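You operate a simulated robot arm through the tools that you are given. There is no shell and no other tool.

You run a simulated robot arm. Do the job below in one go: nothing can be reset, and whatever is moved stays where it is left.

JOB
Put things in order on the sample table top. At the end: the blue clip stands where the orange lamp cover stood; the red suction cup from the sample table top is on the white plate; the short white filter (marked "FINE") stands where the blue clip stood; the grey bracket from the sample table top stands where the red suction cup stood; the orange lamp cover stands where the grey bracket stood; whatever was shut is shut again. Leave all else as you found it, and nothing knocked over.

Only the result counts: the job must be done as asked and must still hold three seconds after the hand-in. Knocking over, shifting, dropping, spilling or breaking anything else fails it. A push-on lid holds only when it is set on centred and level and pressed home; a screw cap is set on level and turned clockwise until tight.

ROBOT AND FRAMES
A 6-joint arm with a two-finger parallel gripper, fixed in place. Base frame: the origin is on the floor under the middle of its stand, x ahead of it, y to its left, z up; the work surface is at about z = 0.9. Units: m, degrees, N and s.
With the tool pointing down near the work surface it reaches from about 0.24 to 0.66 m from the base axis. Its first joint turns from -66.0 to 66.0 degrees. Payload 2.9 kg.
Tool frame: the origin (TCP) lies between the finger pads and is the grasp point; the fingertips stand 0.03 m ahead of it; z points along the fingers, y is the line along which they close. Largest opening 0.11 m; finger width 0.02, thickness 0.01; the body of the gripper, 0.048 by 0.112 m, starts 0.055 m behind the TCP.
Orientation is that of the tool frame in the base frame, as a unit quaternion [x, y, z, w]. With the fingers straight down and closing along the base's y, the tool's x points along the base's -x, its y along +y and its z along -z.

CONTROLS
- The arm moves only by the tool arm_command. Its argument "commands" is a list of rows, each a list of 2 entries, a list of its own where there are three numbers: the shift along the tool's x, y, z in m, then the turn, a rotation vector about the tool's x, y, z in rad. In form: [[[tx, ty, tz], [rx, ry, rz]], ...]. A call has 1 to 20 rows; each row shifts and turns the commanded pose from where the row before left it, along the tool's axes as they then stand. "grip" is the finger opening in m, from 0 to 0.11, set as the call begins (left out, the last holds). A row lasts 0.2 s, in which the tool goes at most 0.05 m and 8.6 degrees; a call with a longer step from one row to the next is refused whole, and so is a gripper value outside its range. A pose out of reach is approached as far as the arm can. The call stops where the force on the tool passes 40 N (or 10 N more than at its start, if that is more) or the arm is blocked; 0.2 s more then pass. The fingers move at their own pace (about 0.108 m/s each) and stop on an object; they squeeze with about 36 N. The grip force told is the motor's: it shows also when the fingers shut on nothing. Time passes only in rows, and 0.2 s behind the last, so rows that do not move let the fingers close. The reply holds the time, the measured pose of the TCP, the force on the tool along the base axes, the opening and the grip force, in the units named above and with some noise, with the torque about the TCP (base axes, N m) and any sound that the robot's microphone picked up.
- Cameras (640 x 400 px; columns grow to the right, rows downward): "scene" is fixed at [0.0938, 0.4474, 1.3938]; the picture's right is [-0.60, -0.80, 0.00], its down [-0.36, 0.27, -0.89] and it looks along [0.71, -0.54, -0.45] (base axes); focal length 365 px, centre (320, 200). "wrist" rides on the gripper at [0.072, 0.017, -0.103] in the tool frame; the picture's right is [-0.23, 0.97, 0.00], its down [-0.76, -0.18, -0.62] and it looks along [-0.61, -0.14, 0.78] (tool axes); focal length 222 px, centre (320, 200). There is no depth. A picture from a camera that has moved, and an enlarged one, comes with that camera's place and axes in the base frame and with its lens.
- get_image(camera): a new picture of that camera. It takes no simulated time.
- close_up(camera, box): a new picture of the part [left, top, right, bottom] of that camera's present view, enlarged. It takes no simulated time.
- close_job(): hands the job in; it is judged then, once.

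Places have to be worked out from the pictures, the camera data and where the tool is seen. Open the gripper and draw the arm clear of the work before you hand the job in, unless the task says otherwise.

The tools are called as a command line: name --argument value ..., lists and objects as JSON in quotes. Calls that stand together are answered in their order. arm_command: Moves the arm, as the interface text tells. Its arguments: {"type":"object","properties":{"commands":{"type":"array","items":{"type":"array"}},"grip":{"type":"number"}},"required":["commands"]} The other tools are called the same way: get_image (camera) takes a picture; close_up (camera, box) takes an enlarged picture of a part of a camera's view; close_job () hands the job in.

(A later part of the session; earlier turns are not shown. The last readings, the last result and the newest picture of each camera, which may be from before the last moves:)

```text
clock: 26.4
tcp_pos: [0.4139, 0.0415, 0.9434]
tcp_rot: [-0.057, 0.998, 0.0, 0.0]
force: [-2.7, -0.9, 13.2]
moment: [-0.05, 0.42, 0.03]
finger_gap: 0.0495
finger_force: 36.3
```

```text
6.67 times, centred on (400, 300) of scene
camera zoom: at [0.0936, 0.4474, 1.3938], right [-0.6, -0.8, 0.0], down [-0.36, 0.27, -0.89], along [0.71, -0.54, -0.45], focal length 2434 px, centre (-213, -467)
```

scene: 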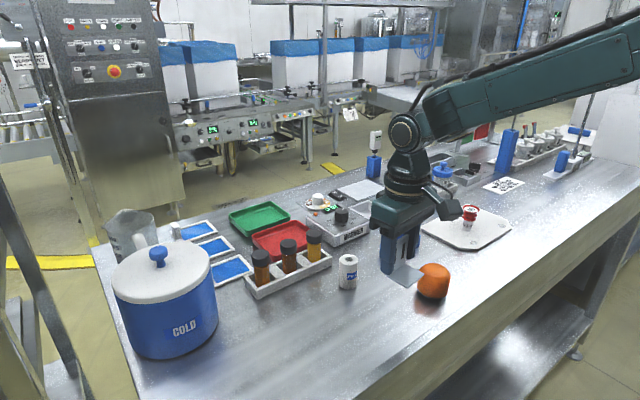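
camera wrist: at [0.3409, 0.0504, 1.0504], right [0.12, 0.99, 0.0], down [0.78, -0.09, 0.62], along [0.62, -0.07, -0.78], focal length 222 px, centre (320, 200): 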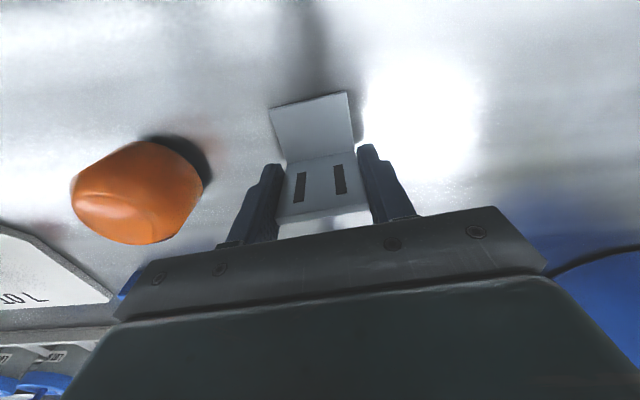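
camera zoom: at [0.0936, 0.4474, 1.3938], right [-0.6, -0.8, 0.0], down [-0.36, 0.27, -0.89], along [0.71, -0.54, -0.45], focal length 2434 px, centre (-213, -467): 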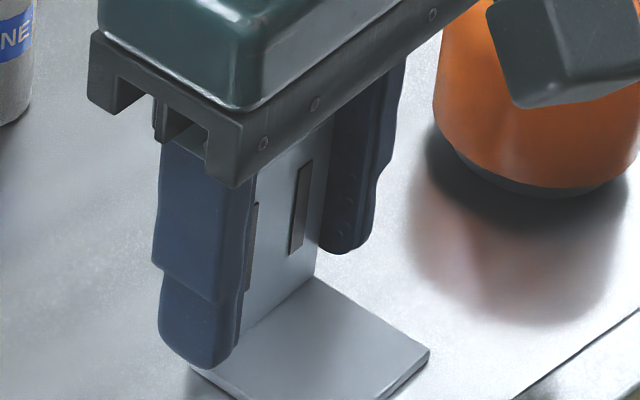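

Contact is clear (13 N). I ease up 0.5 mm to relax the press and then open to let the bracket stand.

arm_command --commands '[[[0, 0, -0.0006], [0, 0, 0]]]'

arm_command --commands '[[[0, 0, 0], [0, 0, 0]], [[0, 0, 0], [0, 0, 0]], [[0, 0, 0], [0, 0, 0]]]' --grip 0.075

get_image --camera "wrist"

close_up --camera "scene" --box '[350, 220, 470, 330]'

```text
clock: 26.8
tcp_pos: [0.4135, 0.0408, 0.9431]
tcp_rot: [-0.056, 0.998, 0.0, 0.0]
force: [-3.2, -1.5, 8.0]
moment: [-0.02, 0.23, 0.05]
finger_gap: 0.0491
finger_force: 36.4
```

```text
clock: 27.6
tcp_pos: [0.414, 0.0414, 0.9435]
tcp_rot: [-0.057, 0.998, 0.0, 0.0]
force: [0.5, 0.1, -0.8]
moment: [0.01, -0.01, 0.04]
finger_gap: 0.075
finger_force: 0.0
```

```text
taken
camera wrist: at [0.3409, 0.0509, 1.0464], right [0.12, 0.99, 0.0], down [0.78, -0.09, 0.62], along [0.62, -0.07, -0.78], focal length 222 px, centre (320, 200)
```

wrist: 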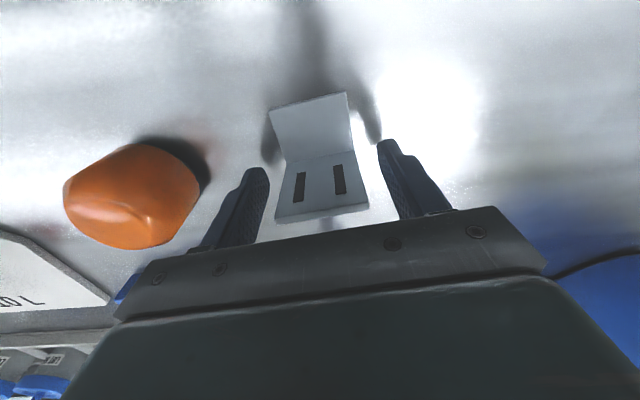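

```text
3.64 times, centred on (410, 275) of scene
camera zoom: at [0.0938, 0.4474, 1.3938], right [-0.6, -0.8, 0.0], down [-0.36, 0.27, -0.89], along [0.71, -0.54, -0.45], focal length 1328 px, centre (-7, -73)
```

zoom: 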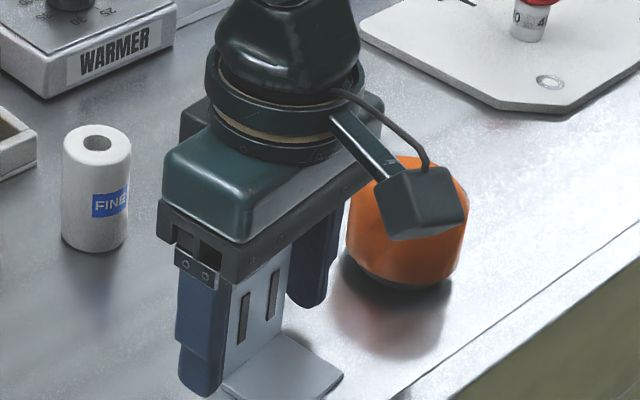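

The bracket stands free on the cup's old spot. I rise straight up, undo the yaw, and move over the lamp cover near (0.415, −0.082).

arm_command --commands '[[[0, 0, -0.015], [0, 0, 0]], [[0, 0, -0.03], [0, 0, 0]], [[0, 0, -0.03], [0, 0, 0]], [[0, 0, -0.03], [0, 0, 0]], [[0, 0, -0.0324], [0, 0, 0]], [[0, 0, 0], [0, 0, 0.0567]], [[0, 0, 0], [0, 0, 0.0567]], [[0, -0.031, 0], [0, 0, 0]], [[0, -0.031, 0], [0, 0, 0]], [[0, -0.031, 0], [0, 0, 0]], [[0, -0.031, 0], [0, 0, 0]], [[0, 0, 0], [0, 0, 0]]]'

arm_command --commands '[[[0, 0, 0], [0, 0, 0]], [[0, 0, 0], [0, 0, 0]]]' --grip 0.11

get_image --camera "wrist"

get_image --camera "scene"

```text
clock: 30.2
tcp_pos: [0.4127, -0.0814, 1.0799]
tcp_rot: [0.0, 1.0, 0.001, 0.0]
force: [0.3, 0.2, -0.2]
moment: [-0.01, -0.01, -0.01]
finger_gap: 0.075
finger_force: 0.0
```

```text
clock: 30.8
tcp_pos: [0.414, -0.0818, 1.0794]
tcp_rot: [0.0, 1.0, 0.001, 0.0]
force: [-0.4, 0.4, -0.2]
moment: [0.0, 0.03, -0.01]
finger_gap: 0.11
finger_force: 0.1
```

```text
taken
camera wrist: at [0.3421, -0.0644, 1.1831], right [0.23, 0.97, 0.0], down [0.76, -0.18, 0.62], along [0.61, -0.14, -0.78], focal length 222 px, centre (320, 200)
```

wrist: 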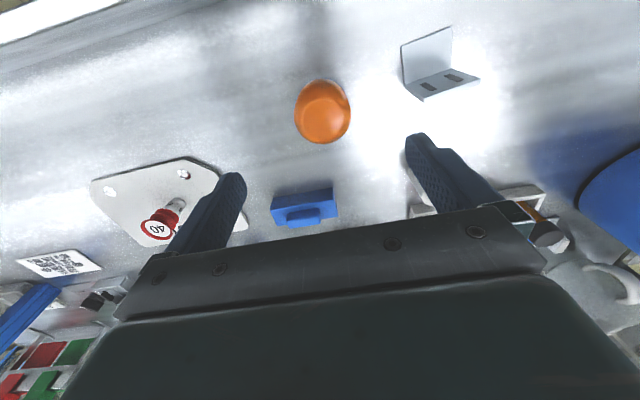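

```text
taken
```

scene: 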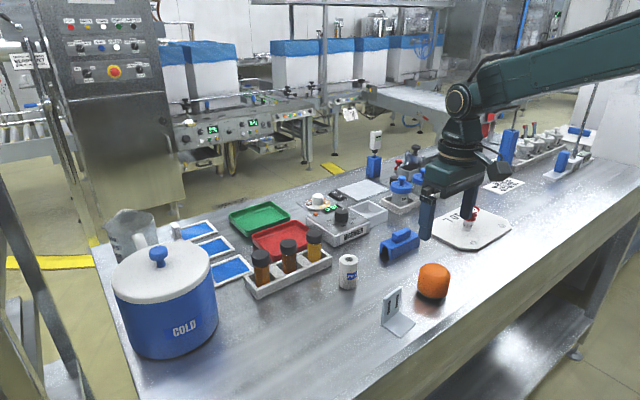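

close_up --camera "wrist" --box '[270, 60, 380, 160]'

close_up --camera "scene" --box '[365, 240, 465, 345]'

```text
4.00 times, centred on (325, 110) of wrist
camera zoom: at [0.3421, -0.0644, 1.1831], right [0.23, 0.97, 0.0], down [0.76, -0.18, 0.62], along [0.61, -0.14, -0.78], focal length 888 px, centre (300, 560)
```

zoom: 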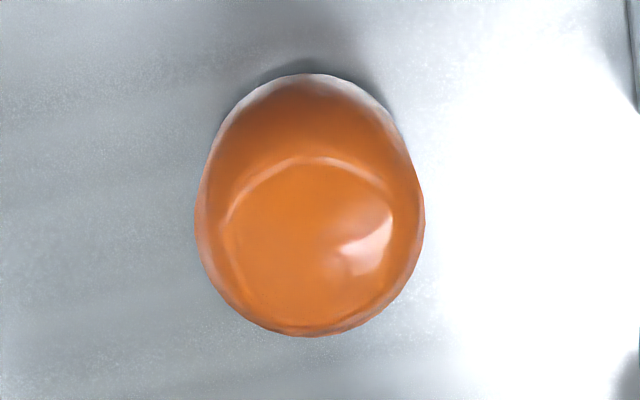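

```text
3.81 times, centred on (415, 292) of scene
camera zoom: at [0.0938, 0.4474, 1.3938], right [-0.6, -0.8, 0.0], down [-0.36, 0.27, -0.89], along [0.71, -0.54, -0.45], focal length 1391 px, centre (-42, -152)
```

zoom: 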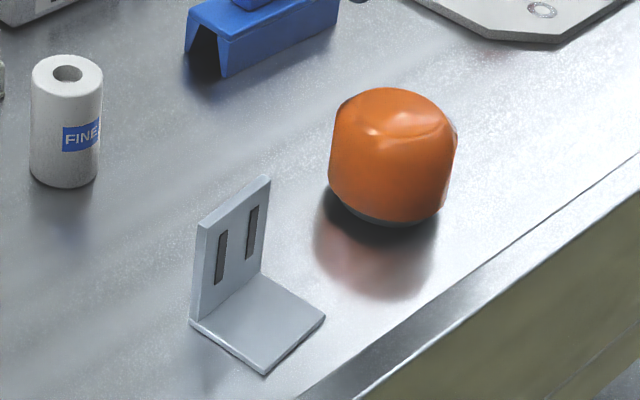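

Bracket upright on its new spot. The lamp cover's centre reads about (0.416, −0.081), diameter ≈0.066. I descend with the fingers wide open either side.

arm_command --commands '[[[-0.002, 0.0012, 0.03], [0, 0, 0]], [[0, 0, 0.035], [0, 0, 0]], [[0, 0, 0.025], [0, 0, 0]], [[0, 0, 0], [0, 0, 0]]]'

get_image --camera "wrist"

close_up --camera "scene" --box '[370, 210, 490, 330]'

```text
clock: 31.8
tcp_pos: [0.4156, -0.0801, 0.9902]
tcp_rot: [0.0, 1.0, 0.0, 0.0]
force: [-0.1, -0.7, 0.0]
moment: [0.0, 0.0, -0.01]
finger_gap: 0.11
finger_force: 0.1
```

```text
taken
camera wrist: at [0.3438, -0.0634, 1.0932], right [0.23, 0.97, 0.0], down [0.76, -0.18, 0.62], along [0.61, -0.14, -0.78], focal length 222 px, centre (320, 200)
```

wrist: 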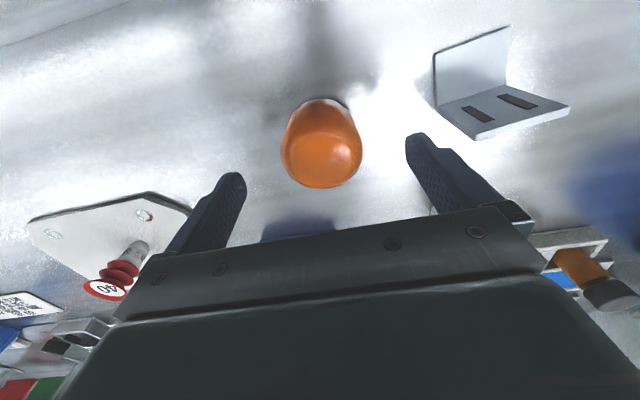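

```text
3.33 times, centred on (430, 270) of scene
camera zoom: at [0.0938, 0.4474, 1.3938], right [-0.6, -0.8, 0.0], down [-0.36, 0.27, -0.89], along [0.71, -0.54, -0.45], focal length 1217 px, centre (-47, -33)
```

zoom: 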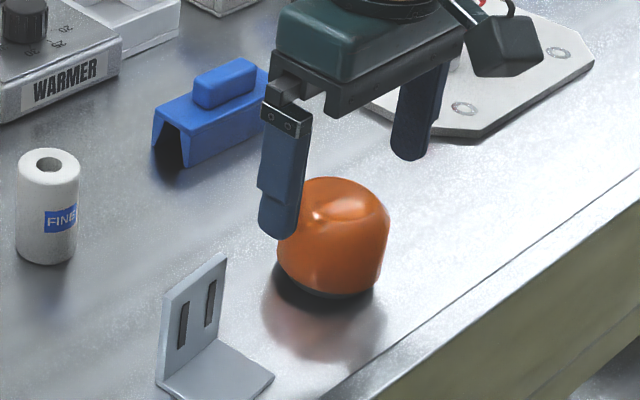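

The cover is centred to within 1–2 mm. I go down the remaining 0.05 m and check before closing.

arm_command --commands '[[[-0.001, 0.001, 0.02], [0, 0, 0]], [[0, 0, 0.018], [0, 0, 0]], [[0, 0, 0.008], [0, 0, 0]], [[0, 0, 0.004], [0, 0, 0]], [[0, 0, 0], [0, 0, 0]]]'

get_image --camera "wrist"

close_up --camera "scene" --box '[370, 210, 490, 330]'

```text
clock: 33.0
tcp_pos: [0.4167, -0.0803, 0.9404]
tcp_rot: [0.0, 1.0, 0.0, -0.001]
force: [0.6, -0.1, 0.8]
moment: [0.02, 0.02, -0.01]
finger_gap: 0.1099
finger_force: 0.0
```

```text
taken
camera wrist: at [0.3447, -0.0628, 1.0433], right [0.23, 0.97, 0.0], down [0.76, -0.18, 0.62], along [0.61, -0.14, -0.78], focal length 222 px, centre (320, 200)
```

wrist: 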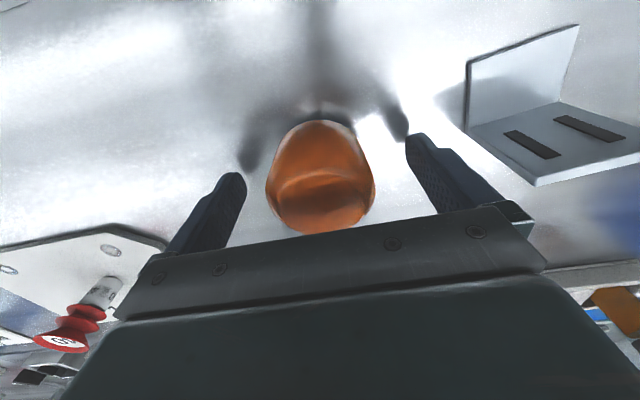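

```text
3.33 times, centred on (430, 270) of scene
camera zoom: at [0.0938, 0.4474, 1.3938], right [-0.6, -0.8, 0.0], down [-0.36, 0.27, -0.89], along [0.71, -0.54, -0.45], focal length 1217 px, centre (-47, -33)
```

zoom: 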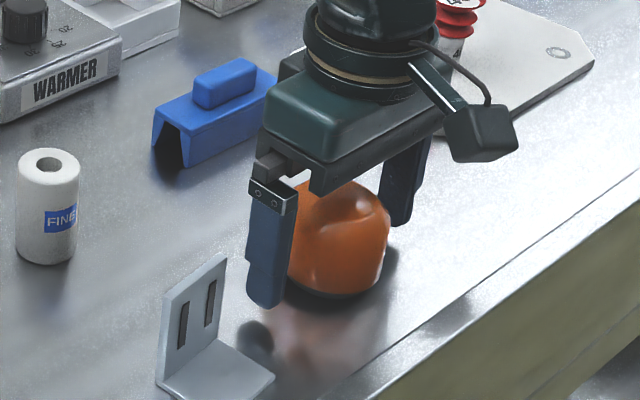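

The cover is centred between the fingers. I close on it.

arm_command --commands '[[[0, 0, 0], [0, 0, 0]], [[0, 0, 0], [0, 0, 0]], [[0, 0, 0], [0, 0, 0]], [[0, 0, 0], [0, 0, 0]]]' --grip 0.05

get_image --camera "wrist"

close_up --camera "scene" --box '[370, 210, 490, 330]'

```text
clock: 34.0
tcp_pos: [0.4172, -0.0795, 0.9407]
tcp_rot: [0.0, 1.0, 0.0, 0.0]
force: [0.1, -0.8, 0.4]
moment: [0.04, 0.0, 0.02]
finger_gap: 0.0591
finger_force: 36.3
```

```text
taken
camera wrist: at [0.3447, -0.0628, 1.0434], right [0.23, 0.97, 0.0], down [0.76, -0.18, 0.62], along [0.61, -0.14, -0.78], focal length 222 px, centre (320, 200)
```

wrist: 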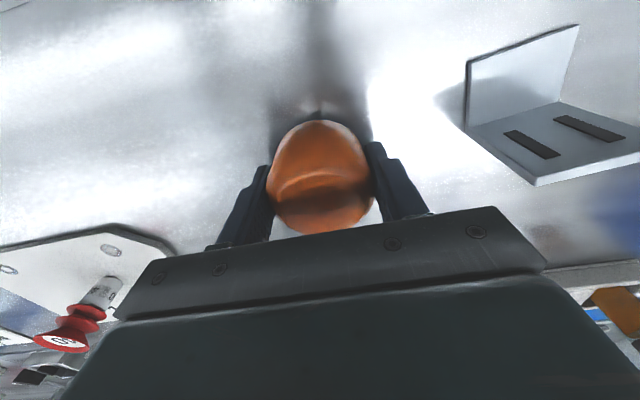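

```text
3.33 times, centred on (430, 270) of scene
camera zoom: at [0.0938, 0.4474, 1.3938], right [-0.6, -0.8, 0.0], down [-0.36, 0.27, -0.89], along [0.71, -0.54, -0.45], focal length 1217 px, centre (-47, -33)
```

zoom: 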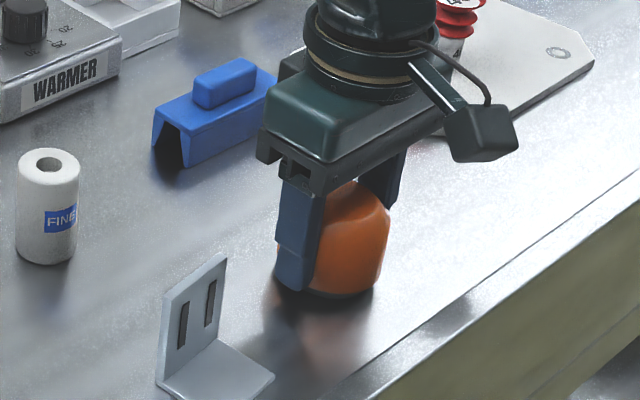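

The cover is held (gap 0.059). I lift it 0.12 m and carry it above the bracket's old spot (0.495, 0.240).

arm_command --commands '[[[0, 0, -0.012], [0, 0, 0]], [[0, 0, -0.025], [0, 0, 0]], [[0, 0, -0.03], [0, 0, 0]], [[0, 0, -0.03], [0, 0, 0]], [[0, 0, -0.023], [0, 0, 0]], [[-0.004, 0.016, 0], [0, 0, 0]], [[-0.007, 0.0288, 0], [0, 0, 0]], [[-0.007, 0.0288, 0], [0, 0, 0]], [[-0.007, 0.0288, 0], [0, 0, 0]], [[-0.007, 0.0288, 0], [0, 0, 0]], [[-0.007, 0.0288, 0], [0, 0, 0]], [[-0.007, 0.0288, 0], [0, 0, 0]], [[-0.007, 0.0288, 0], [0, 0, 0]], [[-0.007, 0.0288, 0], [0, 0, 0]], [[-0.007, 0.0288, 0], [0, 0, 0]], [[-0.007, 0.0288, 0], [0, 0, 0]], [[-0.004, 0.016, 0], [0, 0, 0]], [[0, 0, 0], [0, 0, 0]]]'

get_image --camera "wrist"

get_image --camera "scene"

```text
clock: 37.8
tcp_pos: [0.4957, 0.2398, 1.0603]
tcp_rot: [0.0, 1.0, -0.001, 0.0]
force: [0.3, 0.2, -0.8]
moment: [0.01, 0.0, 0.01]
finger_gap: 0.0589
finger_force: 35.4
```

```text
taken
camera wrist: at [0.4237, 0.2585, 1.1635], right [0.23, 0.97, 0.0], down [0.76, -0.18, 0.62], along [0.61, -0.14, -0.78], focal length 222 px, centre (320, 200)
```

wrist: 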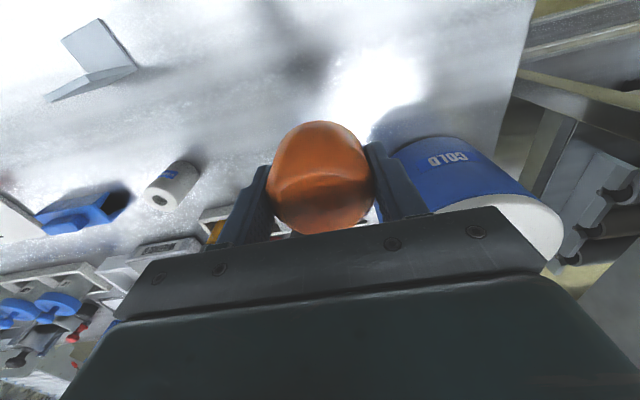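

```text
taken
```

scene: 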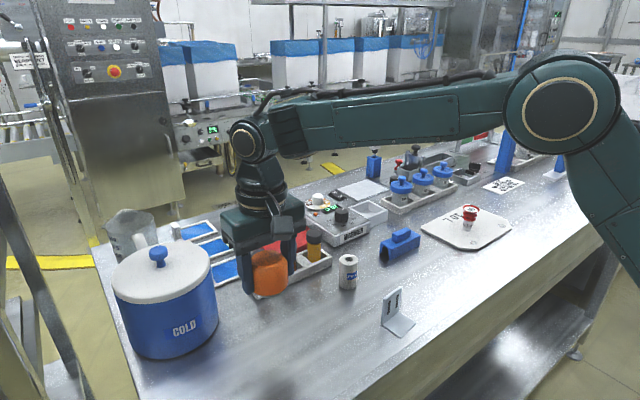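

The cover is above the bracket's old spot. I lower to about 5 mm above expected contact.

arm_command --commands '[[[0, 0, 0.02], [0, 0, 0]], [[0, 0, 0.03], [0, 0, 0]], [[0, 0, 0.03], [0, 0, 0]], [[0, 0, 0.02], [0, 0, 0]], [[0, 0, 0.01], [0, 0, 0]], [[0, 0, 0.004], [0, 0, 0]], [[0, 0, 0.002], [0, 0, 0]], [[0, 0, 0.001], [0, 0, 0]]]'

close_up --camera "scene" --box '[200, 240, 320, 360]'

get_image --camera "wrist"

```text
clock: 39.6
tcp_pos: [0.4962, 0.2398, 0.9431]
tcp_rot: [-0.001, 1.0, -0.001, 0.0]
force: [-0.6, -0.3, -0.5]
moment: [-0.01, -0.04, -0.02]
finger_gap: 0.0591
finger_force: 36.2
```

```text
3.33 times, centred on (260, 300) of scene
camera zoom: at [0.0938, 0.4474, 1.3938], right [-0.6, -0.8, 0.0], down [-0.36, 0.27, -0.89], along [0.71, -0.54, -0.45], focal length 1217 px, centre (520, -133)
```

zoom: 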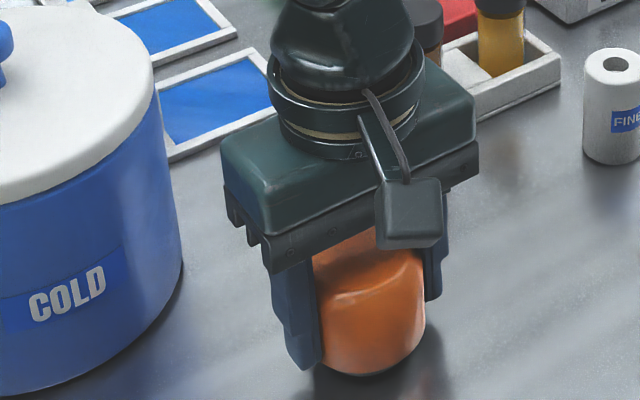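

```text
taken
camera wrist: at [0.4235, 0.2577, 1.0463], right [0.23, 0.97, 0.0], down [0.76, -0.18, 0.62], along [0.61, -0.14, -0.78], focal length 222 px, centre (320, 200)
```

wrist: 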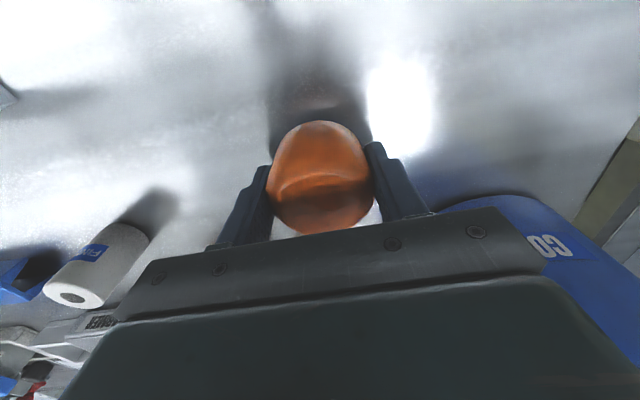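

Now at 0.943 with no contact; I continue down 1 mm at a time.

arm_command --commands '[[[0, 0, 0.001], [0, 0, 0]], [[0, 0, 0.001], [0, 0, 0]]]'

```text
clock: 40.2
tcp_pos: [0.4951, 0.2403, 0.9421]
tcp_rot: [-0.001, 1.0, 0.0, 0.0]
force: [0.9, -0.7, -0.2]
moment: [-0.03, 0.01, 0.02]
finger_gap: 0.0591
finger_force: 35.4
```

No contact yet; one more millimetre.

arm_command --commands '[[[0, 0, 0.001], [0, 0, 0]]]'

```text
clock: 40.6
tcp_pos: [0.4947, 0.2402, 0.9412]
tcp_rot: [0.0, 1.0, 0.0, 0.0]
force: [-1.3, -0.1, -0.8]
moment: [0.05, -0.03, 0.02]
finger_gap: 0.0589
finger_force: 35.9
```

Still no contact at about 0.941; one more.

arm_command --commands '[[[0, 0, 0.001], [0, 0, 0]]]'

```text
clock: 41.0
tcp_pos: [0.4947, 0.2403, 0.9394]
tcp_rot: [0.0, 1.0, 0.0, 0.001]
force: [-1.9, -0.7, 4.7]
moment: [-0.07, 0.04, 0.05]
finger_gap: 0.059
finger_force: 36.0
```

The 4.7 N reading shows the cover is down. I open the fingers wide and check that it stands.

arm_command --commands '[[[0, 0, 0], [0, 0, 0]], [[0, 0, 0], [0, 0, 0]], [[0, 0, 0], [0, 0, 0]], [[0, 0, 0], [0, 0, 0]]]' --grip 0.1

get_image --camera "wrist"

close_up --camera "scene" --box '[200, 240, 320, 360]'

```text
clock: 42.0
tcp_pos: [0.4952, 0.2406, 0.9383]
tcp_rot: [0.0, 1.0, 0.0, 0.001]
force: [-0.4, -0.3, -0.4]
moment: [0.0, -0.01, -0.02]
finger_gap: 0.1003
finger_force: 0.0
```

```text
taken
camera wrist: at [0.4233, 0.2577, 1.0426], right [0.23, 0.97, 0.0], down [0.76, -0.18, 0.62], along [0.61, -0.14, -0.78], focal length 222 px, centre (320, 200)
```

wrist: 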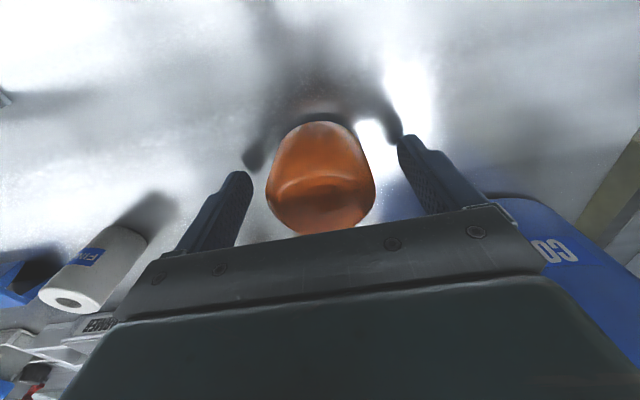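

```text
3.33 times, centred on (260, 300) of scene
camera zoom: at [0.0938, 0.4474, 1.3938], right [-0.6, -0.8, 0.0], down [-0.36, 0.27, -0.89], along [0.71, -0.54, -0.45], focal length 1217 px, centre (520, -133)
```

zoom: 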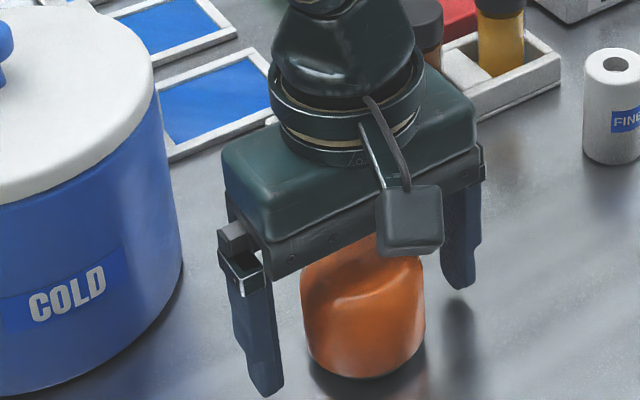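

The cover stands free on the bracket's old spot. I rise straight up and travel over the clip near (0.553, −0.138) for a look.

arm_command --commands '[[[0, 0, -0.015], [0, 0, 0]], [[0, 0, -0.03], [0, 0, 0]], [[0, 0, -0.035], [0, 0, 0]], [[0, 0, -0.035], [0, 0, 0]], [[0, 0, -0.035], [0, 0, 0]], [[-0.003, -0.018, 0], [0, 0, 0]], [[-0.0058, -0.038, 0], [0, 0, 0]], [[-0.0058, -0.038, 0], [0, 0, 0]], [[-0.0058, -0.038, 0], [0, 0, 0]], [[-0.0058, -0.038, 0], [0, 0, 0]], [[-0.0058, -0.038, 0], [0, 0, 0]], [[-0.0058, -0.038, 0], [0, 0, 0]], [[-0.0058, -0.038, 0], [0, 0, 0]], [[-0.0058, -0.038, 0], [0, 0, 0]], [[-0.0058, -0.038, 0], [0, 0, 0]], [[-0.003, -0.018, 0], [0, 0, 0]], [[0, 0, 0], [0, 0, 0]]]'

get_image --camera "wrist"

get_image --camera "scene"

close_up --camera "scene" --box '[370, 220, 430, 270]'

```text
clock: 45.6
tcp_pos: [0.554, -0.1395, 1.0891]
tcp_rot: [-0.001, 1.0, 0.0, 0.0]
force: [-0.4, -0.7, 0.4]
moment: [0.02, 0.02, -0.04]
finger_gap: 0.1
finger_force: 0.0
```

```text
taken
camera wrist: at [0.4813, -0.1215, 1.1923], right [0.23, 0.97, 0.0], down [0.76, -0.18, 0.62], along [0.61, -0.14, -0.78], focal length 222 px, centre (320, 200)
```

wrist: 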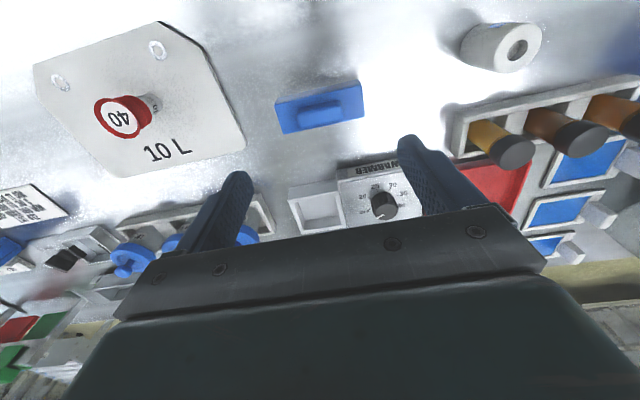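

```text
taken
```

scene: 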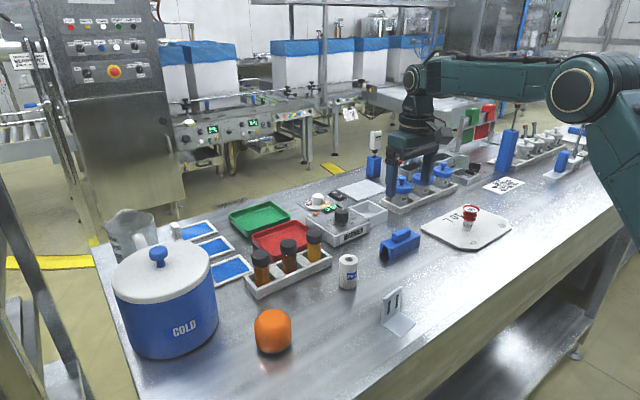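

```text
8.00 times, centred on (400, 245) of scene
camera zoom: at [0.0938, 0.4474, 1.3938], right [-0.6, -0.8, 0.0], down [-0.36, 0.27, -0.89], along [0.71, -0.54, -0.45], focal length 2921 px, centre (-320, -160)
```

zoom: 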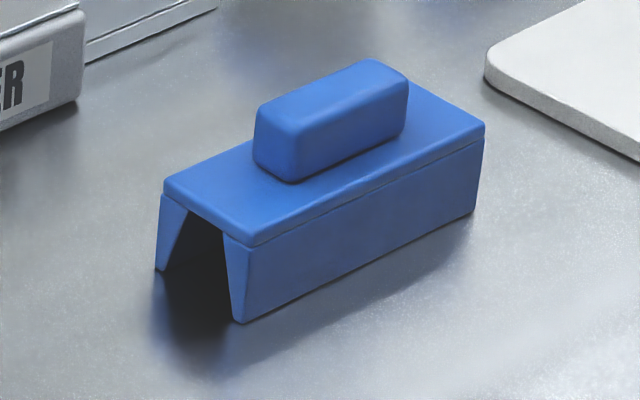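

I zoom in on the clip in the wrist view to fix its centre and yaw.

close_up --camera "wrist" --box '[250, 60, 390, 150]'

close_up --camera "scene" --box '[230, 270, 430, 360]'

```text
4.44 times, centred on (320, 105) of wrist
camera zoom: at [0.4813, -0.1215, 1.1923], right [0.23, 0.97, 0.0], down [0.76, -0.18, 0.62], along [0.61, -0.14, -0.78], focal length 987 px, centre (320, 622)
```

zoom: 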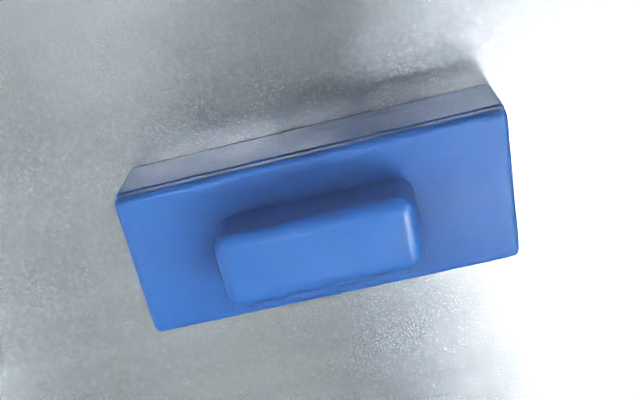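

```text
3.20 times, centred on (330, 315) of scene
camera zoom: at [0.0938, 0.4474, 1.3938], right [-0.6, -0.8, 0.0], down [-0.36, 0.27, -0.89], along [0.71, -0.54, -0.45], focal length 1168 px, centre (288, -168)
```

zoom: 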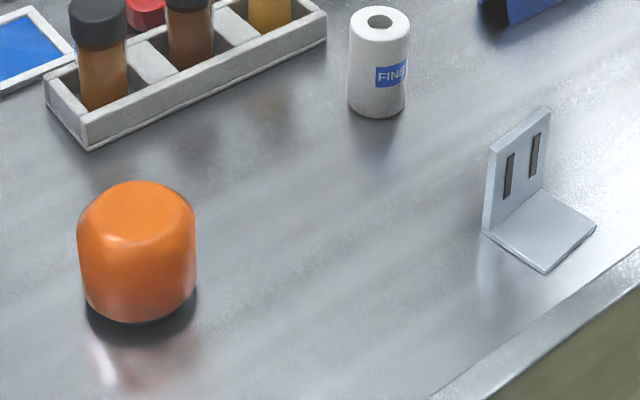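

The wrist view puts the clip's centre near (0.559, −0.139), about 0.0995 long along y, 0.037 wide, body top at ~0.926. I turn the tool 90.9° so the fingers close across its width.

arm_command --commands '[[[-0.006, -0.001, 0], [0, 0, 0]], [[0, 0, 0], [0, 0, 0.1322]], [[0, 0, 0], [0, 0, 0.1322]], [[0, 0, 0], [0, 0, 0.1322]], [[0, 0, 0], [0, 0, 0.1322]], [[0, 0, 0], [0, 0, 0.1322]], [[0, 0, 0], [0, 0, 0.1322]], [[0, 0, 0], [0, 0, 0.1322]], [[0, 0, 0], [0, 0, 0.1322]], [[0, 0, 0], [0, 0, 0.1322]], [[0, 0, 0], [0, 0, 0.1322]], [[0, 0, 0], [0, 0, 0.1322]], [[0, 0, 0], [0, 0, 0.1322]], [[0, 0, 0], [0, 0, 0]]]' --grip 0.08

get_image --camera "wrist"

get_image --camera "scene"

```text
clock: 48.6
tcp_pos: [0.5597, -0.1393, 1.0896]
tcp_rot: [0.714, 0.7, 0.0, 0.0]
force: [0.5, -0.2, -0.1]
moment: [0.0, -0.02, 0.03]
finger_gap: 0.0803
finger_force: 0.1
```

```text
taken
camera wrist: at [0.5777, -0.0663, 1.1924], right [0.97, -0.24, 0.0], down [-0.19, -0.76, 0.62], along [-0.15, -0.6, -0.78], focal length 222 px, centre (320, 200)
```

wrist: 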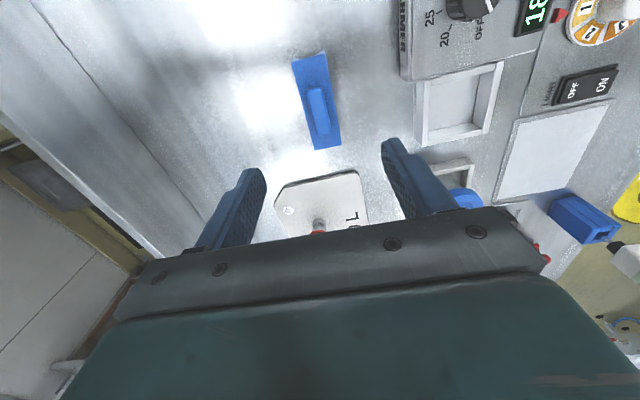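

```text
taken
```

scene: 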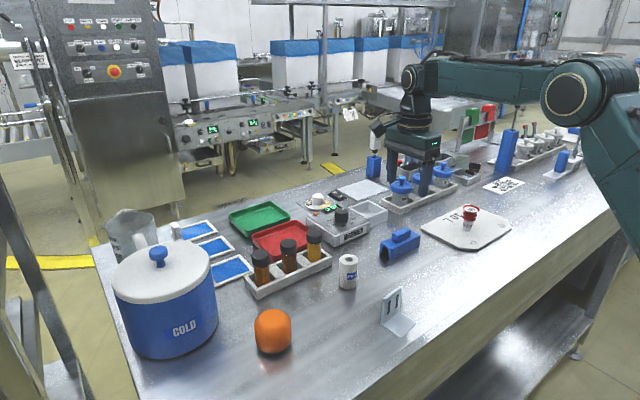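

close_up --camera "wrist" --box '[270, 40, 370, 160]'

```text
3.33 times, centred on (320, 100) of wrist
camera zoom: at [0.5777, -0.0663, 1.1924], right [0.97, -0.24, 0.0], down [-0.19, -0.76, 0.62], along [-0.15, -0.6, -0.78], focal length 740 px, centre (320, 533)
```

zoom: 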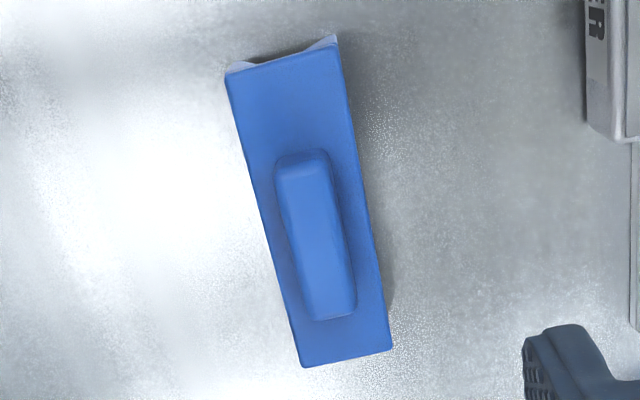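

The rotated view confirms the clip's centre at (0.559, −0.139) and aligned yaw. I descend with 0.08 opening, stopping first at z 0.985 for a check.

arm_command --commands '[[[0, 0, 0.03], [0, 0, 0]], [[0, 0, 0.035], [0, 0, 0]], [[0, 0, 0.025], [0, 0, 0]], [[0, 0, 0.014], [0, 0, 0]], [[0, 0, 0], [0, 0, 0]]]'

get_image --camera "wrist"

close_up --camera "scene" --box '[340, 180, 480, 280]'

```text
clock: 49.8
tcp_pos: [0.5595, -0.1383, 0.9848]
tcp_rot: [0.713, 0.701, 0.001, -0.001]
force: [-0.2, -0.5, 0.3]
moment: [0.02, -0.03, 0.03]
finger_gap: 0.08
finger_force: 0.0
```

```text
taken
camera wrist: at [0.5777, -0.0663, 1.0884], right [0.97, -0.24, 0.0], down [-0.19, -0.76, 0.62], along [-0.15, -0.6, -0.78], focal length 222 px, centre (320, 200)
```

wrist: 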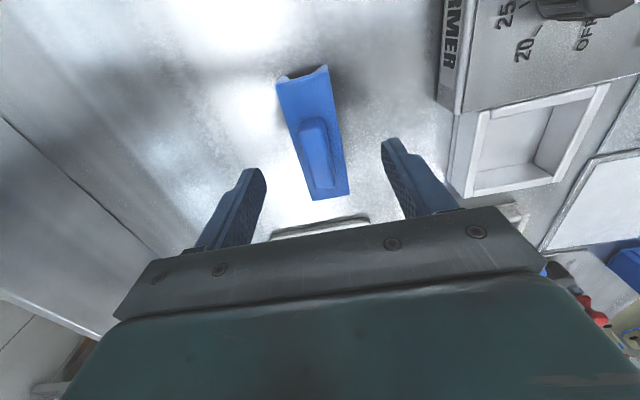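

```text
4.00 times, centred on (410, 230) of scene
camera zoom: at [0.0938, 0.4474, 1.3938], right [-0.6, -0.8, 0.0], down [-0.36, 0.27, -0.89], along [0.71, -0.54, -0.45], focal length 1460 px, centre (-40, 80)
```

zoom: 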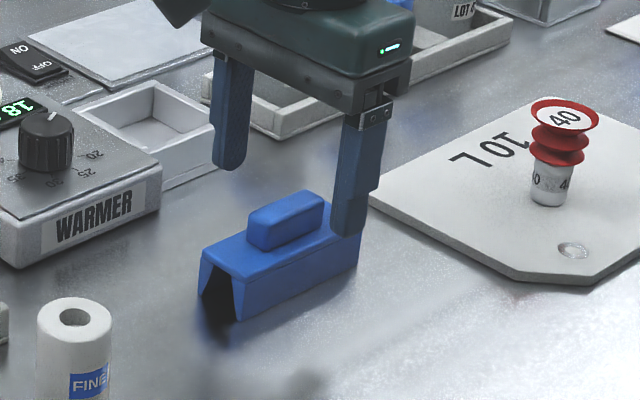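

Alignment is good and the warmer and tray are clear. I descend the rest to TCP z 0.936.

arm_command --commands '[[[0, 0, 0.02], [0, 0, 0]], [[0, 0, 0.016], [0, 0, 0]], [[0, 0, 0.009], [0, 0, 0]], [[0, 0, 0.004], [0, 0, 0]], [[0, 0, 0], [0, 0, 0]]]'

get_image --camera "wrist"

close_up --camera "scene" --box '[340, 180, 480, 280]'

```text
clock: 51.0
tcp_pos: [0.5579, -0.1393, 0.9359]
tcp_rot: [0.712, 0.702, 0.0, 0.0]
force: [-0.1, 0.6, 0.5]
moment: [-0.01, 0.0, -0.01]
finger_gap: 0.0798
finger_force: 0.0
```

```text
taken
camera wrist: at [0.5772, -0.0663, 1.0394], right [0.97, -0.24, 0.0], down [-0.19, -0.76, 0.62], along [-0.15, -0.6, -0.78], focal length 222 px, centre (320, 200)
```

wrist: 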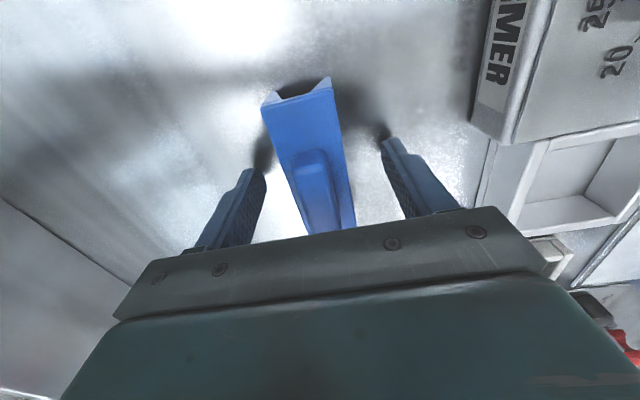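

```text
4.00 times, centred on (410, 230) of scene
camera zoom: at [0.0938, 0.4474, 1.3938], right [-0.6, -0.8, 0.0], down [-0.36, 0.27, -0.89], along [0.71, -0.54, -0.45], focal length 1460 px, centre (-40, 80)
```

zoom: 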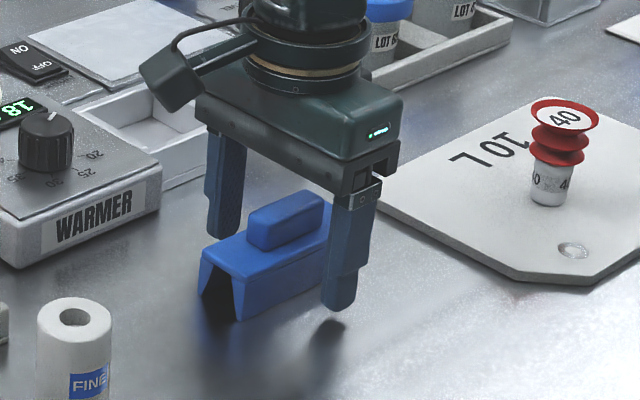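

The clip lies centred between the fingers. I close across its width.

arm_command --commands '[[[0, 0, 0], [0, 0, 0]], [[0, 0, 0], [0, 0, 0]], [[0, 0, 0], [0, 0, 0]], [[0, 0, 0], [0, 0, 0]]]' --grip 0.025

get_image --camera "wrist"

close_up --camera "scene" --box '[340, 180, 480, 280]'

```text
clock: 52.0
tcp_pos: [0.5588, -0.1382, 0.9362]
tcp_rot: [0.713, 0.701, 0.0, 0.0]
force: [-0.3, 0.1, -0.1]
moment: [0.01, 0.01, -0.01]
finger_gap: 0.0348
finger_force: 36.2
```

```text
taken
camera wrist: at [0.5772, -0.0663, 1.0396], right [0.97, -0.24, 0.0], down [-0.19, -0.76, 0.62], along [-0.15, -0.6, -0.78], focal length 222 px, centre (320, 200)
```

wrist: 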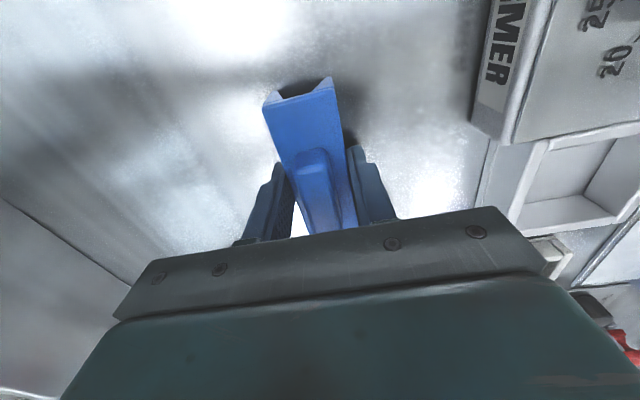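

```text
4.00 times, centred on (410, 230) of scene
camera zoom: at [0.0938, 0.4474, 1.3938], right [-0.6, -0.8, 0.0], down [-0.36, 0.27, -0.89], along [0.71, -0.54, -0.45], focal length 1460 px, centre (-40, 80)
```

zoom: 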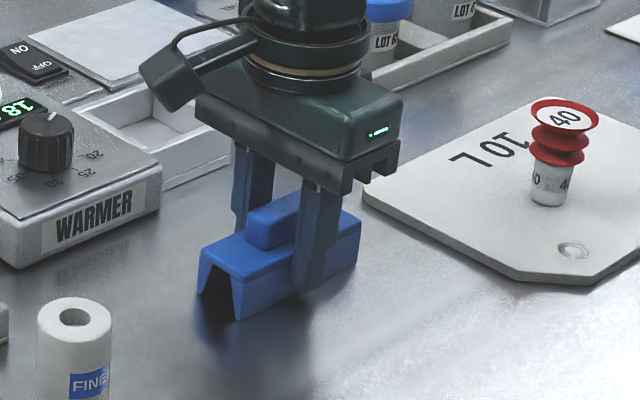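

The clip is held (gap 0.035) with its centre at (0.559, −0.139). I lift it 0.11 m and carry it to above the cover's old spot (0.417, −0.080).

arm_command --commands '[[[0, 0, -0.012], [0, 0, 0]], [[0, 0, -0.025], [0, 0, 0]], [[0, 0, -0.03], [0, 0, 0]], [[0, 0, -0.03], [0, 0, 0]], [[0, 0, -0.013], [0, 0, 0]], [[0.0048, -0.0119, 0], [0, 0, 0]], [[0.0095, -0.0238, 0], [0, 0, 0]], [[0.0095, -0.0238, 0], [0, 0, 0]], [[0.0095, -0.0238, 0], [0, 0, 0]], [[0.0095, -0.0238, 0], [0, 0, 0]], [[0.0095, -0.0238, 0], [0, 0, 0]], [[0.0045, -0.012, 0], [0, 0, 0]], [[0, 0, 0], [0, 0, 0]]]'

get_image --camera "wrist"

get_image --camera "scene"

```text
clock: 54.8
tcp_pos: [0.4172, -0.0806, 1.046]
tcp_rot: [0.712, 0.702, 0.001, 0.0]
force: [-0.3, -0.2, -0.9]
moment: [0.0, -0.01, 0.0]
finger_gap: 0.035
finger_force: 36.3
```

```text
taken
camera wrist: at [0.4357, -0.0074, 1.1497], right [0.97, -0.24, 0.0], down [-0.19, -0.76, 0.62], along [-0.15, -0.6, -0.78], focal length 222 px, centre (320, 200)
```

wrist: 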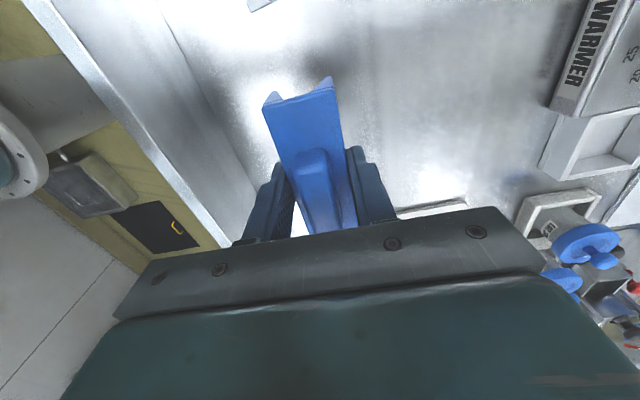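

```text
taken
```

scene: 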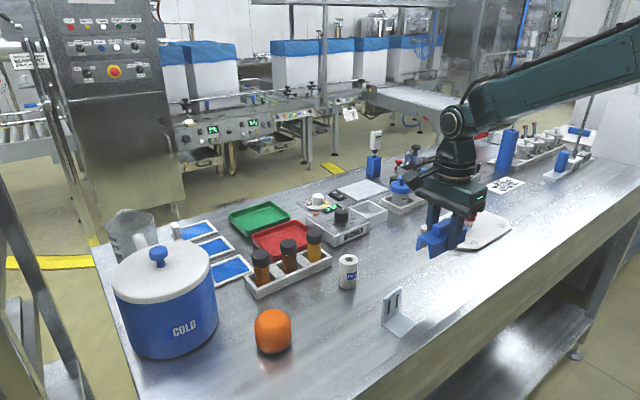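

The clip is level above the cover's old spot with nothing beneath. I lower to about 3 mm above contact.

arm_command --commands '[[[0, 0, 0.02], [0, 0, 0]], [[0, 0, 0.03], [0, 0, 0]], [[0, 0, 0.03], [0, 0, 0]], [[0, 0, 0.016], [0, 0, 0]], [[0, 0, 0.007], [0, 0, 0]], [[0, 0, 0.003], [0, 0, 0]], [[0, 0, 0.001], [0, 0, 0]]]'

close_up --camera "scene" --box '[370, 210, 490, 330]'

get_image --camera "wrist"

```text
clock: 56.4
tcp_pos: [0.4172, -0.0804, 0.9397]
tcp_rot: [0.713, 0.702, -0.001, -0.001]
force: [-0.6, 0.2, -0.6]
moment: [-0.01, -0.02, -0.01]
finger_gap: 0.0352
finger_force: 35.7
```

```text
3.33 times, centred on (430, 270) of scene
camera zoom: at [0.0938, 0.4474, 1.3938], right [-0.6, -0.8, 0.0], down [-0.36, 0.27, -0.89], along [0.71, -0.54, -0.45], focal length 1217 px, centre (-47, -33)
```

zoom: 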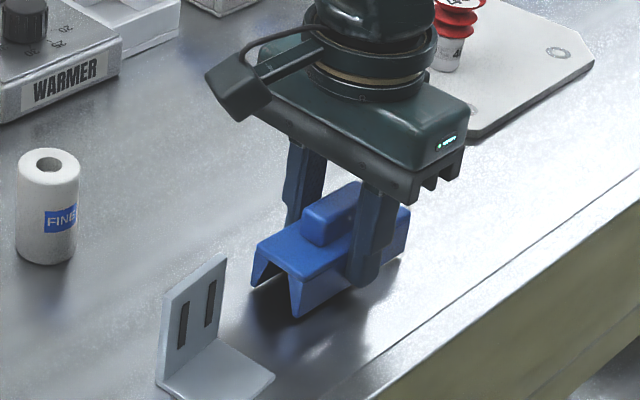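

```text
taken
camera wrist: at [0.4359, -0.0073, 1.0424], right [0.97, -0.24, 0.0], down [-0.19, -0.76, 0.62], along [-0.15, -0.6, -0.78], focal length 222 px, centre (320, 200)
```

wrist: 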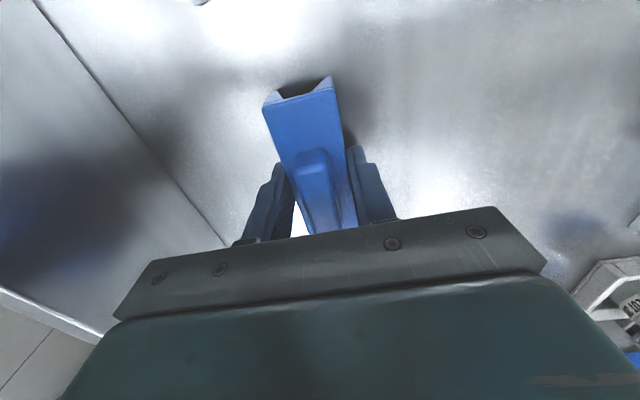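

A few millimetres above the table, no force. I step down 1 mm at a time.

arm_command --commands '[[[0, 0, 0.001], [0, 0, 0]], [[0, 0, 0.001], [0, 0, 0]]]'

```text
clock: 57.0
tcp_pos: [0.4169, -0.08, 0.9377]
tcp_rot: [0.712, 0.702, 0.0, 0.0]
force: [0.8, 0.6, -0.1]
moment: [-0.01, -0.03, 0.01]
finger_gap: 0.0351
finger_force: 36.2
```

Still free at 0.9375; another millimetre.

arm_command --commands '[[[0, 0, 0.001], [0, 0, 0]]]'

```text
clock: 57.4
tcp_pos: [0.4178, -0.0776, 0.9367]
tcp_rot: [0.713, 0.701, 0.0, 0.0]
force: [-1.1, 0.4, 2.9]
moment: [0.03, 0.03, -0.01]
finger_gap: 0.0351
finger_force: 35.6
```

First touch (2.9 N). I press 0.5 mm more to seat it and then read the force.

arm_command --commands '[[[0, 0, 0.0004], [0, 0, 0]]]'

arm_command --commands '[[[0, 0, 0], [0, 0, 0]], [[0, 0, 0], [0, 0, 0]], [[0, 0, 0], [0, 0, 0]]]' --grip 0.07

get_image --camera "wrist"

close_up --camera "scene" --box '[370, 210, 490, 330]'

```text
clock: 57.8
tcp_pos: [0.4183, -0.0791, 0.9363]
tcp_rot: [0.713, 0.702, 0.0, 0.0]
force: [-2.4, 0.6, 9.6]
moment: [0.09, 0.09, 0.06]
finger_gap: 0.0351
finger_force: 36.1
```

```text
clock: 58.6
tcp_pos: [0.4177, -0.0792, 0.9363]
tcp_rot: [0.713, 0.701, 0.0, 0.0]
force: [0.0, 0.2, 0.5]
moment: [0.02, 0.01, -0.02]
finger_gap: 0.0704
finger_force: 0.0
```

```text
taken
camera wrist: at [0.4356, -0.007, 1.039], right [0.97, -0.24, 0.0], down [-0.19, -0.76, 0.62], along [-0.15, -0.6, -0.78], focal length 222 px, centre (320, 200)
```

wrist: 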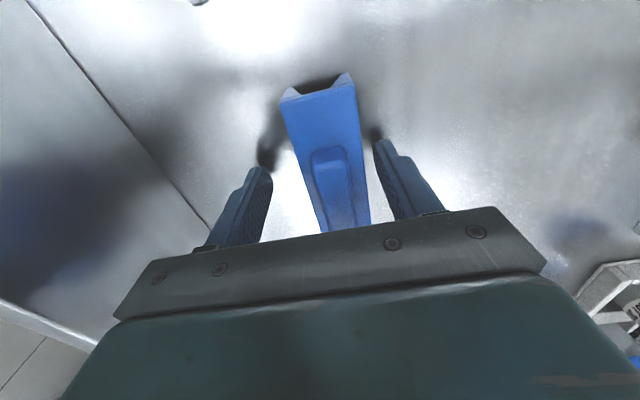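

```text
3.33 times, centred on (430, 270) of scene
camera zoom: at [0.0938, 0.4474, 1.3938], right [-0.6, -0.8, 0.0], down [-0.36, 0.27, -0.89], along [0.71, -0.54, -0.45], focal length 1217 px, centre (-47, -33)
```

zoom: 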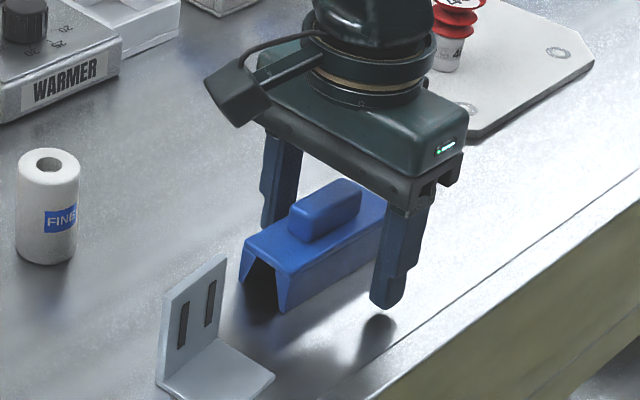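

After opening, the clip seems to have slipped about 9 mm in +x. I zoom to measure it before correcting.

close_up --camera "wrist" --box '[240, 60, 420, 240]'

close_up --camera "scene" --box '[410, 250, 480, 310]'

```text
2.22 times, centred on (330, 150) of wrist
camera zoom: at [0.4356, -0.007, 1.039], right [0.97, -0.24, 0.0], down [-0.19, -0.76, 0.62], along [-0.15, -0.6, -0.78], focal length 494 px, centre (298, 311)
```

zoom: 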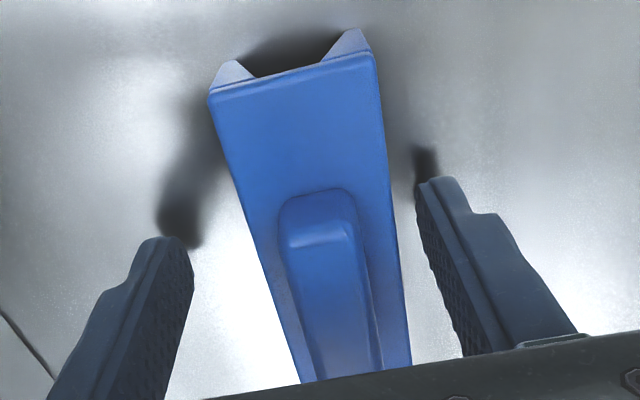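

```text
6.67 times, centred on (445, 280) of scene
camera zoom: at [0.0938, 0.4474, 1.3938], right [-0.6, -0.8, 0.0], down [-0.36, 0.27, -0.89], along [0.71, -0.54, -0.45], focal length 2434 px, centre (-513, -333)
```

zoom: 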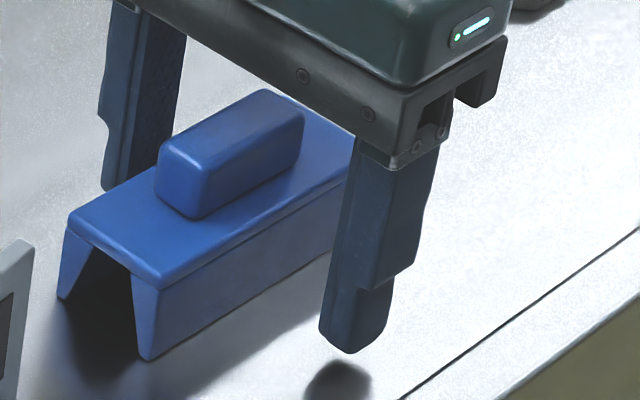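

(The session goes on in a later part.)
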